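You operate a simulated robot arm through the tools that you are given. There is no shell and no other tool. Be economical: measure what you need, move in short steps, check, and stop when the job is done.

Carry out the task below with a simulated robot arm. There is one attempt and no reset: what you move stays moved.

TASK
Open the drill bench drawer.

It is judged by the outcome, as a careful person would: the job done as asked, and still so three seconds after it is handed in. It fails if anything else is knocked over, pushed out of place, dropped, spilled or broken.

THE ROBOT
A 6-joint arm with a two-finger parallel gripper, fixed in place. Base frame: the origin is at the foot of the arm, x ahead of it, y to its left, z up. Lengths are in m, angles in degrees, forces in N, time in s.
With the tool pointing down near the work surface it reaches from about 0.2 to 0.66 m from the base axis. Its first joint turns from -66.0 to 66.0 degrees. Payload 2.9 kg.
Tool frame: the origin (TCP) lies between the finger pads and is the grasp point; the fingertips stand 0.03 m ahead of it; z points along the fingers, y is the line along which they close. The gripper opens to 0.11 m. The fingers are 0.02 m wide and 0.01 m thick; the gripper's body (0.048 by 0.112 m) begins 0.055 m behind the TCP.
Orientation is told as [roll, pitch, yaw] about the base's x, y, z axes, in that order, counted from this pose: with the fingers straight down and closing along the base's y, the tool's x points along the base's -x, its y along +y and its z along -z.

THE INTERFACE
- The arm moves only by the tool move_arm. Its argument "commands" is one flat list of numbers, 7 for each row, row after row: the turn, a rotation vector about the tool's x, y, z in degrees, then the shift along the tool's x, y, z in m, then the finger opening in m, from 0 to 0.11. In form: [wx, wy, wz, x, y, z, grip, wx, wy, wz, x, y, z, grip, ...]. A call has 1 to 10 rows; each row is the pose to reach, as a shift and turn from the pose commanded when the call began, along the tool's axes at that moment. A row lasts 0.2 s, in which the tool goes at most 0.05 m and 8.6 degrees; a call with a longer step from one row to the next is refused whole, and so is a gripper value outside its range. A pose out of reach is approached as far as the arm can. The call stops where the force on the tool passes 40 N (or 10 N more than at its start, if that is more) or the arm is blocked; 0.2 s more then pass. The fingers move at their own pace (about 0.108 m/s each) and stop on an object; they squeeze with about 23 N. The grip force told is the motor's: it shows also when the fingers shut on nothing. Time passes only in rows, and 0.2 s behind the last, so rows that repeat a pose let the fingers close. It gives the time, the measured TCP pose, the force on the tool (base axes), the opening and the grip force at its end, in the units of the frame above (readings bear some noise).
- Cameras (640 x 400 px; columns grow to the right, rows downward): "scene" is fixed at [0.0743, 0.4417, 1.3715]; the picture's right is [-0.73, -0.69, 0.00], its down [-0.48, 0.51, -0.71] and it looks along [0.49, -0.52, -0.70] (base axes); focal length 336 px, centre (320, 200). "wrist" rides on the gripper at [-0.036, 0, -0.057] in the tool frame; the picture's right is [0.00, -1.00, 0.00], its down [0.97, 0.00, -0.24] and it looks along [0.24, 0.00, 0.97] (tool axes); focal length 218 px, centre (320, 200).
- camera(camera): a new picture of that camera. No time passes.
- probe_pixels(camera, pixels): for up to 12 pixels [column, row] of the newest picture of that camera ("zoom" is the newest enlarged one), the place [x, y, z] in the base frame of the surface seen there, good to about 0.002 m. No time passes.
- zoom(camera, box): a new picture of the part [left, top, right, bottom] of that camera's present view, enlarged. No time passes.
- job_done(): hands the job in; it is judged then, once.

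Work in short steps. Measure before you move; look again where a grasp or a placing could have gone wrong, and mend it. You have 60 turns and 22 pictures in all, the two below and enlarged ones among them. Open the gripper and draw the arm clear of the work before you hand the job in, unless the task says otherwise; then end with one line.

The tools are called after "Call:" by a JSON object that holds its "api" and its "payload". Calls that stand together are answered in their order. move_arm: Moves the arm, as the interface text tells. Its arguments: {"type":"object","properties":{"commands":{"type":"array","items":{"type":"number"}}},"required":["commands"]} The other tools are called the same way: camera (camera) takes a picture; probe_pixels (camera, pixels) gives the place of the surface under pixels of a picture; zoom (camera, box) takes an enlarged picture of a part of a camera's view; job_done () hands the job in.

At the start:

```text
clock: 0.0
tcp_pos: [0.2534, -0.2603, 0.9214]
orientation: [-0.1, 0.0, -0.1]
ft_force: [-0.2, 0.3, -0.6]
finger_gap: 0.11
grip_force: 0.0
```

scene: 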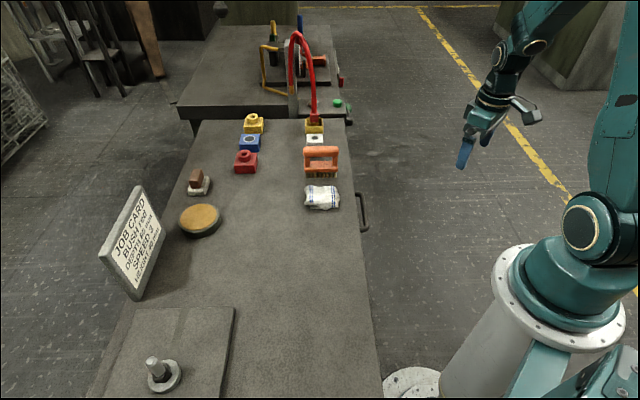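
wrist: 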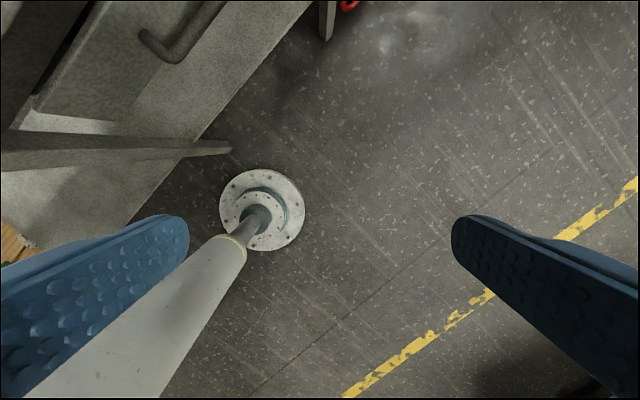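

I see a bail handle at (362,212) on the near bench, and other red knobs near (340,80) on the far bench. I'll zoom to identify which one is the drill bench.

Call:
{"api": "zoom", "payload": {"camera": "scene", "box": [230, 20, 400, 126]}}

Call:
{"api": "zoom", "payload": {"camera": "scene", "box": [280, 110, 440, 260]}}

Call:
{"api": "zoom", "payload": {"camera": "wrist", "box": [0, 0, 360, 225]}}

```text
3.76 times, centred on (315, 73) of scene
```

zoom: 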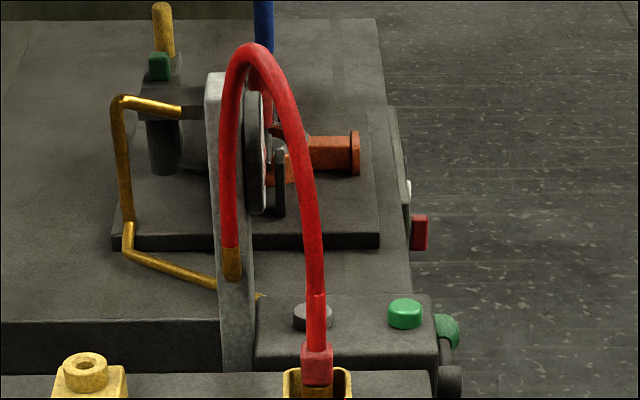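

```text
2.67 times, centred on (360, 185) of scene
```

zoom: 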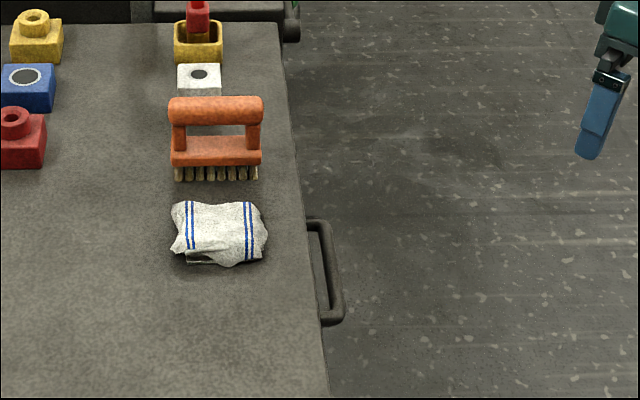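

```text
1.78 times, centred on (180, 112) of wrist
```

zoom: 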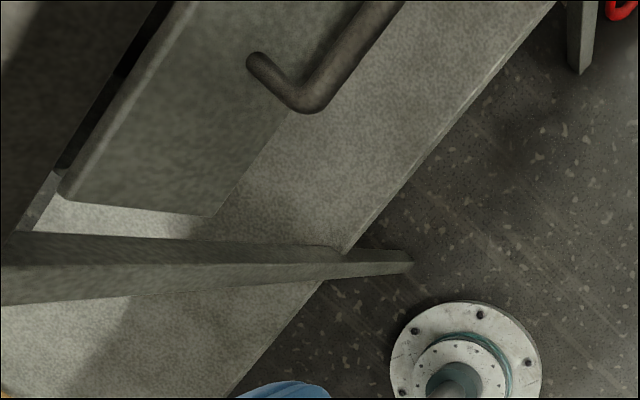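

The near bench has one drawer with a bail handle; I'll measure the handle, drawer face and table edge.

Call:
{"api": "probe_pixels", "payload": {"camera": "scene", "pixels": [[360, 192], [366, 196], [366, 210], [366, 222], [363, 230], [350, 170], [355, 200], [365, 250], [375, 330], [345, 120], [323, 196], [321, 150]]}}

Call:
{"api": "probe_pixels", "payload": {"camera": "wrist", "pixels": [[143, 38], [172, 55], [190, 38], [205, 20], [213, 5], [60, 80], [100, 20], [130, 100], [50, 105], [110, 10], [30, 150], [220, 148]]}}

```text
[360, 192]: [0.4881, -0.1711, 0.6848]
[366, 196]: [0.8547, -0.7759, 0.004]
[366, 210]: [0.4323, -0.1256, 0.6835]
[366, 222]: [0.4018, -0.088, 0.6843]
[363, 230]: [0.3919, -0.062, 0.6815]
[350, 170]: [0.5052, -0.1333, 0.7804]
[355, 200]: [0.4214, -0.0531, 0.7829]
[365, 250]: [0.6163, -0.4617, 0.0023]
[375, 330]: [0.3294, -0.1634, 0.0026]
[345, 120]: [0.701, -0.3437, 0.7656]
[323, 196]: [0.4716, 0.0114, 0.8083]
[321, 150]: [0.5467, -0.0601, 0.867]
```

```text
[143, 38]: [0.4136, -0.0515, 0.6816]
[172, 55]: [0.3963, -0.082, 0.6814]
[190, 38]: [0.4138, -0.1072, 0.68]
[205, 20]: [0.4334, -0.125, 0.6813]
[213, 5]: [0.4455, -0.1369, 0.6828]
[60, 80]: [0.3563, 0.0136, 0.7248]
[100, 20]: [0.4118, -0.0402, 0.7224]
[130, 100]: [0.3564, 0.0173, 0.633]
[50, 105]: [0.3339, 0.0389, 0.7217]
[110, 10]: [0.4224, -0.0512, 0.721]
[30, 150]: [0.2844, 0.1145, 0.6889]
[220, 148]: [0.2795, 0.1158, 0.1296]
```

The handle bar runs from about (0.395,-0.083) to (0.48,-0.17) at z≈0.677, standing about 4 cm off a face at 45°. First I yaw so the fingers close along the pull direction.

Call:
{"api": "move_arm", "payload": {"commands": [0, 0, 7.6, 0, 0, 0, 0.09, 0, 0, 15.2, 0, 0, 0, 0.07, 0, 0, 22.8, 0, 0, 0, 0.05, 0, 0, 30.4, 0, 0, 0, 0.04, 0, 0, 38, 0, 0, 0, 0.04, 0, 0, 45.4, 0, 0, 0, 0.04]}}

Call:
{"api": "move_arm", "payload": {"commands": [-8, 0, 0, 0, 0, 0, 0.04, -16, 0, 0, 0, 0, 0, 0.04, -24, 0, 0, 0, 0, 0, 0.04, -32, 0, 0, 0, 0, 0, 0.04, -40, 0, 0, 0, 0, 0, 0.04]}}

Call:
{"api": "camera", "payload": {"camera": "wrist"}}

```text
clock: 1.4
tcp_pos: [0.2522, -0.2604, 0.9215]
orientation: [0.0, 0.1, -45.6]
ft_force: [0.3, 0.4, 0.5]
finger_gap: 0.04
grip_force: 0.0
```

```text
clock: 2.6
tcp_pos: [0.3001, -0.2343, 0.9208]
orientation: [39.9, 0.0, -45.4]
ft_force: [0.3, 0.3, -0.2]
finger_gap: 0.0402
grip_force: 0.1
out of reach, approached as far as the arm can: row 4, 5
```

```text
16 pictures are left
```

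wrist: 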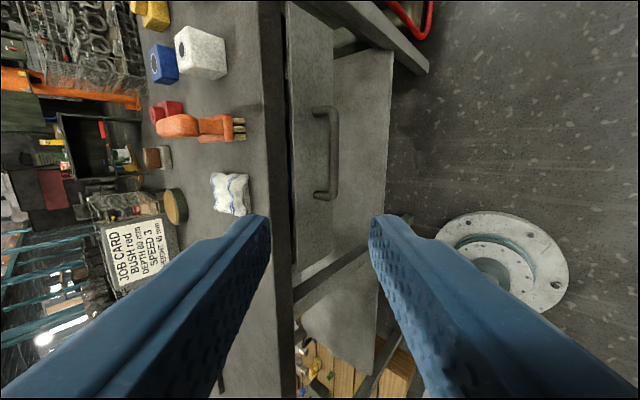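

The wrist view now shows the whole handle (315–338, 108–198). I'll probe it precisely.

Call:
{"api": "probe_pixels", "payload": {"camera": "wrist", "pixels": [[334, 112], [334, 130], [334, 153], [333, 175], [332, 193], [318, 110], [318, 194], [310, 150], [302, 150], [285, 150], [270, 150], [300, 40]]}}

```text
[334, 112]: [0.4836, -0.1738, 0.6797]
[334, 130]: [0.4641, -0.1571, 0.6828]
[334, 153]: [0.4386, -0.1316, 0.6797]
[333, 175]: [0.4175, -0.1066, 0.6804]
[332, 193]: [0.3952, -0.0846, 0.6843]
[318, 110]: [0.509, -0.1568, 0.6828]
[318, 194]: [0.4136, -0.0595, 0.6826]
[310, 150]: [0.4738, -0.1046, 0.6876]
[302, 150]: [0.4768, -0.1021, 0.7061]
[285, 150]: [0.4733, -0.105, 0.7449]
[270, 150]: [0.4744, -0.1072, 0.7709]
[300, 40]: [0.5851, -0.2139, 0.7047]
```

Bar centre ≈(0.440,-0.129,0.677), direction 45.3°. I reduce the tilt to 30° for better reach during the pull and read the pose.

Call:
{"api": "move_arm", "payload": {"commands": [5, 0, 0, 0, 0, 0, 0.04, 10, 0, 0, 0, 0, 0, 0.04, 10, 0, 0, 0, 0, 0, 0.04]}}

```text
clock: 3.4
tcp_pos: [0.3012, -0.2335, 0.9202]
orientation: [29.9, 0.1, -45.4]
ft_force: [-0.3, -0.7, 0.2]
finger_gap: 0.0401
grip_force: 0.0
```

Now to the pre-grasp point 0.1 m back from the bar along the tool axis, with the opening narrowed to 0.03 so the inner finger clears the face.

Call:
{"api": "move_arm", "payload": {"commands": [0, 0, 0, -0.0046, 0.0055, 0.0393, 0.03, 0, 0, 0, -0.0093, 0.011, 0.0787, 0.03, 0, 0, 0, -0.0139, 0.0165, 0.118, 0.03, 0, 0, 0, -0.0186, 0.022, 0.1574, 0.03, 0, 0, 0, -0.0232, 0.0275, 0.1967, 0.03, 0, 0, 0, -0.0232, 0.0275, 0.1967, 0.03]}}

Call:
{"api": "camera", "payload": {"camera": "wrist"}}

```text
clock: 4.8
tcp_pos: [0.4035, -0.1653, 0.7616]
orientation: [29.9, 0.0, -45.4]
ft_force: [-0.9, 0.0, -0.4]
finger_gap: 0.0301
grip_force: 0.1
```

```text
15 pictures are left
```

wrist: 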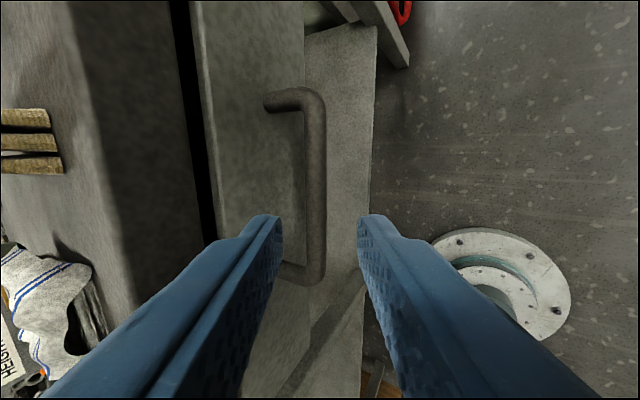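

The bar is centred between the fingers (column ≈316). Advance 0.095 m and close.

Call:
{"api": "move_arm", "payload": {"commands": [0, 0, 0, 0, 0.0005, 0.024, 0.03, 0, 0, 0, 0, 0.001, 0.048, 0.03, 0, 0, 0, 0, 0.0015, 0.072, 0.03, 0, 0, 0, 0, 0.002, 0.095, 0.03, 0, 0, 0, 0, 0.002, 0.095, 0.0, 0, 0, 0, 0, 0.002, 0.095, 0.0]}}

Call:
{"api": "camera", "payload": {"camera": "wrist"}}

```text
clock: 6.2
tcp_pos: [0.4381, -0.1297, 0.682]
orientation: [30.2, 0.1, -45.3]
ft_force: [-1.9, 5.9, 21.3]
finger_gap: 0.0157
grip_force: 45.3
```

```text
14 pictures are left
```

wrist: 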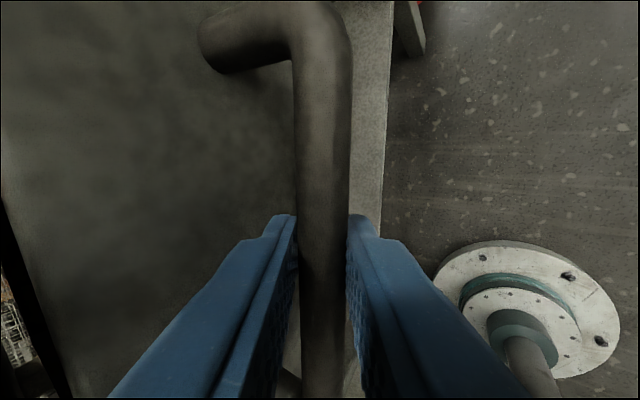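

The bar is gripped (gap 0.0157). I pull gently 4 cm straight out along the face normal.

Call:
{"api": "move_arm", "payload": {"commands": [0, 0, 0, 0, -0.0087, -0.005, 0, 0, 0, 0, 0, -0.0173, -0.01, 0, 0, 0, 0, 0, -0.026, -0.015, 0, 0, 0, 0, 0, -0.0346, -0.02, 0]}}

```text
clock: 7.2
tcp_pos: [0.41, -0.1584, 0.6806]
orientation: [30.0, 0.1, -45.4]
ft_force: [-0.6, 4.2, 16.7]
finger_gap: 0.0157
grip_force: 44.8
```

It moved 0.04 m with little resistance. Continue.

Call:
{"api": "move_arm", "payload": {"commands": [0, 0, 0, 0, -0.013, -0.0075, 0, 0, 0, 0, 0, -0.026, -0.015, 0, 0, 0, 0, 0, -0.039, -0.0225, 0, 0, 0, 0, 0, -0.052, -0.03, 0, 0, 0, 0, 0, -0.065, -0.0375, 0]}}

Call:
{"api": "camera", "payload": {"camera": "scene"}}

```text
clock: 8.5
tcp_pos: [0.3566, -0.2113, 0.6804]
orientation: [30.4, -0.1, -45.4]
ft_force: [-4.5, 2.1, 5.7]
finger_gap: 0.0158
grip_force: 45.2
stopped in row 5: the force on the tool passed its limit (the readings are from after the stop); the commanded pose is now the measured one
```

```text
13 pictures are left
```

scene: 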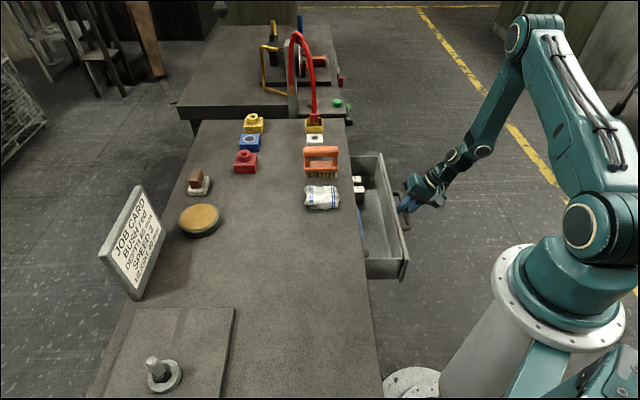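

The drawer is open about 0.115 m and the force limit tripped: either its end stop or a catch. I look inside and try a small further pull.

Call:
{"api": "move_arm", "payload": {"commands": [0, 0, 0, 0, -0.0043, -0.0025, 0, 0, 0, 0, 0, -0.0087, -0.005, 0, 0, 0, 0, 0, -0.0173, -0.01, 0]}}

Call:
{"api": "zoom", "payload": {"camera": "scene", "box": [300, 130, 460, 290]}}

```text
clock: 9.3
tcp_pos: [0.3431, -0.2262, 0.6812]
orientation: [30.2, 0.1, -45.3]
ft_force: [-0.6, 4.4, 7.3]
finger_gap: 0.0158
grip_force: 45.0
```

```text
2.50 times, centred on (380, 210) of scene
```

zoom: 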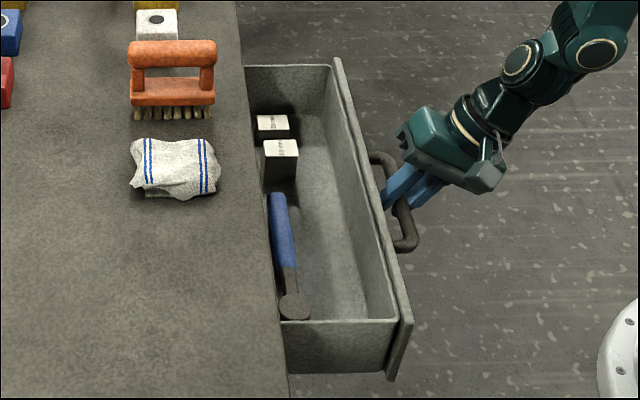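

It moved freely another 2 cm (0.135 m in all). I continue slowly.

Call:
{"api": "move_arm", "payload": {"commands": [0, 0, 0, 0, -0.0087, -0.005, 0, 0, 0, 0, 0, -0.0173, -0.01, 0, 0, 0, 0, 0, -0.026, -0.015, 0, 0, 0, 0, 0, -0.0346, -0.02, 0, 0, 0, 0, 0, -0.0433, -0.025, 0]}}

Call:
{"api": "zoom", "payload": {"camera": "scene", "box": [300, 130, 460, 290]}}

```text
clock: 10.5
tcp_pos: [0.3075, -0.2596, 0.6811]
orientation: [30.2, 0.0, -45.3]
ft_force: [-3.5, 5.8, 22.2]
finger_gap: 0.0156
grip_force: 44.8
```

```text
2.50 times, centred on (380, 210) of scene
```

zoom: 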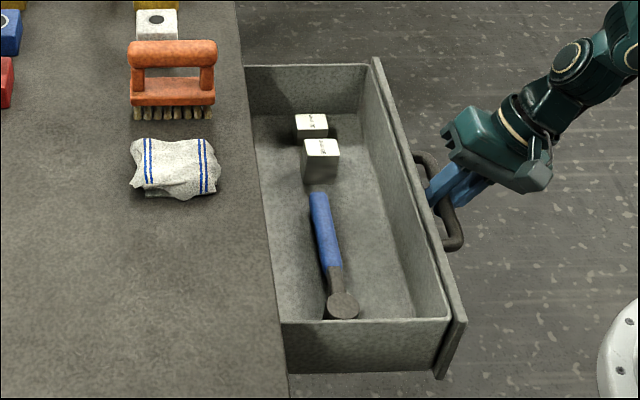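

The drawer is out 0.184 m and contents are steady. A bit further, slowly, watching for the stop.

Call:
{"api": "move_arm", "payload": {"commands": [0, 0, 0, 0, -0.0069, -0.004, 0, 0, 0, 0, 0, -0.0139, -0.008, 0, 0, 0, 0, 0, -0.0208, -0.012, 0, 0, 0, 0, 0, -0.0277, -0.016, 0]}}

Call:
{"api": "zoom", "payload": {"camera": "scene", "box": [300, 130, 460, 290]}}

```text
clock: 11.5
tcp_pos: [0.2837, -0.2841, 0.6819]
orientation: [30.3, -0.1, -45.5]
ft_force: [4.2, -1.2, 24.1]
finger_gap: 0.0157
grip_force: 44.9
```

```text
2.50 times, centred on (380, 210) of scene
```

zoom: 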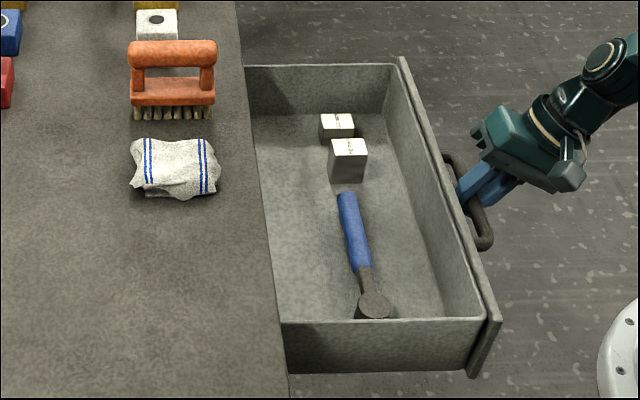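

The drawer is wide open (≈0.22 m), contents undisturbed. I release and back out a little along the tool axis.

Call:
{"api": "move_arm", "payload": {"commands": [0, 0, 0, 0, 0, 0, 0.032, 0, 0, 0, 0, 0, 0, 0.032, 0, 0, 0, 0, 0, -0.01, 0.032, 0, 0, 0, 0, 0, -0.02, 0.032]}}

Call:
{"api": "camera", "payload": {"camera": "wrist"}}

```text
clock: 12.5
tcp_pos: [0.2821, -0.2871, 0.6969]
orientation: [30.3, 0.1, -45.4]
ft_force: [-0.2, 0.7, -0.4]
finger_gap: 0.0319
grip_force: 0.1
out of reach, approached as far as the arm can: row 4
```

```text
9 pictures are left
```

wrist: 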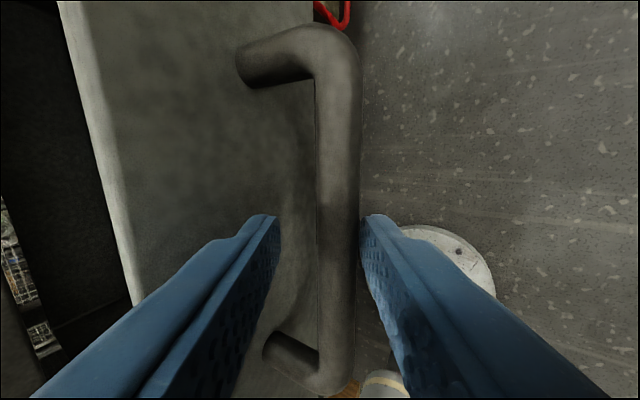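

Reach limits the outward retreat and the bar is near the outer finger. Rotating the tool toward vertical swings the tips outward and centres the bar, with the body above the drawer front; I do 16°.

Call:
{"api": "move_arm", "payload": {"commands": [4, 0, 0, 0, 0, 0, 0.04, 8, 0, 0, 0, 0, 0, 0.04, 12, 0, 0, 0, 0, 0, 0.04, 16, 0, 0, 0, 0, 0, 0.04]}}

Call:
{"api": "camera", "payload": {"camera": "wrist"}}

```text
clock: 13.5
tcp_pos: [0.2838, -0.2867, 0.6975]
orientation: [14.3, 0.0, -45.4]
ft_force: [0.2, -0.4, 0.2]
finger_gap: 0.0398
grip_force: 0.0
```

```text
8 pictures are left
```

wrist: 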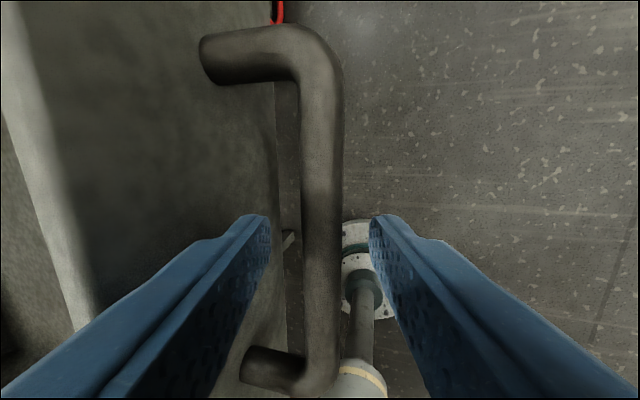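

The bar is centred with clearance; back out along the tool axis.

Call:
{"api": "move_arm", "payload": {"commands": [0, 0, 0, 0, 0, -0.015, 0.04, 0, 0, 0, 0, 0, -0.03, 0.04, 0, 0, 0, 0, 0, -0.05, 0.04, 0, 0, 0, 0, 0, -0.08, 0.04, 0, 0, 0, 0, 0, -0.11, 0.04, 0, 0, 0, 0, 0, -0.15, 0.04, 0, 0, 0, 0, 0, -0.19, 0.04]}}

Call:
{"api": "camera", "payload": {"camera": "scene"}}

```text
clock: 15.1
tcp_pos: [0.2513, -0.3198, 0.8836]
orientation: [14.3, 0.1, -45.4]
ft_force: [0.6, 0.5, 0.8]
finger_gap: 0.04
grip_force: 0.0
```

```text
7 pictures are left
```

scene: 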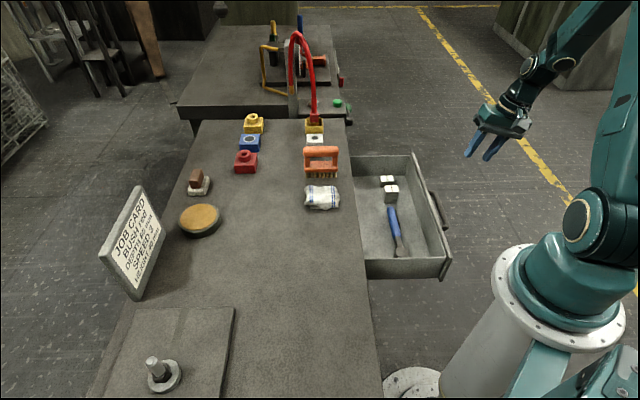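

The drawer stays open, everything else is in place, and the arm is clear. Handing in.

Call:
{"api": "job_done", "payload": {}}

```text
The job is handed in.
```

I opened the drawer of the near bench by about 0.22 m and left it open. That bench has the only drawer with a handle in view, so I took it to be the drill bench. Nothing else was moved or knocked over, and the arm is clear with the gripper open.
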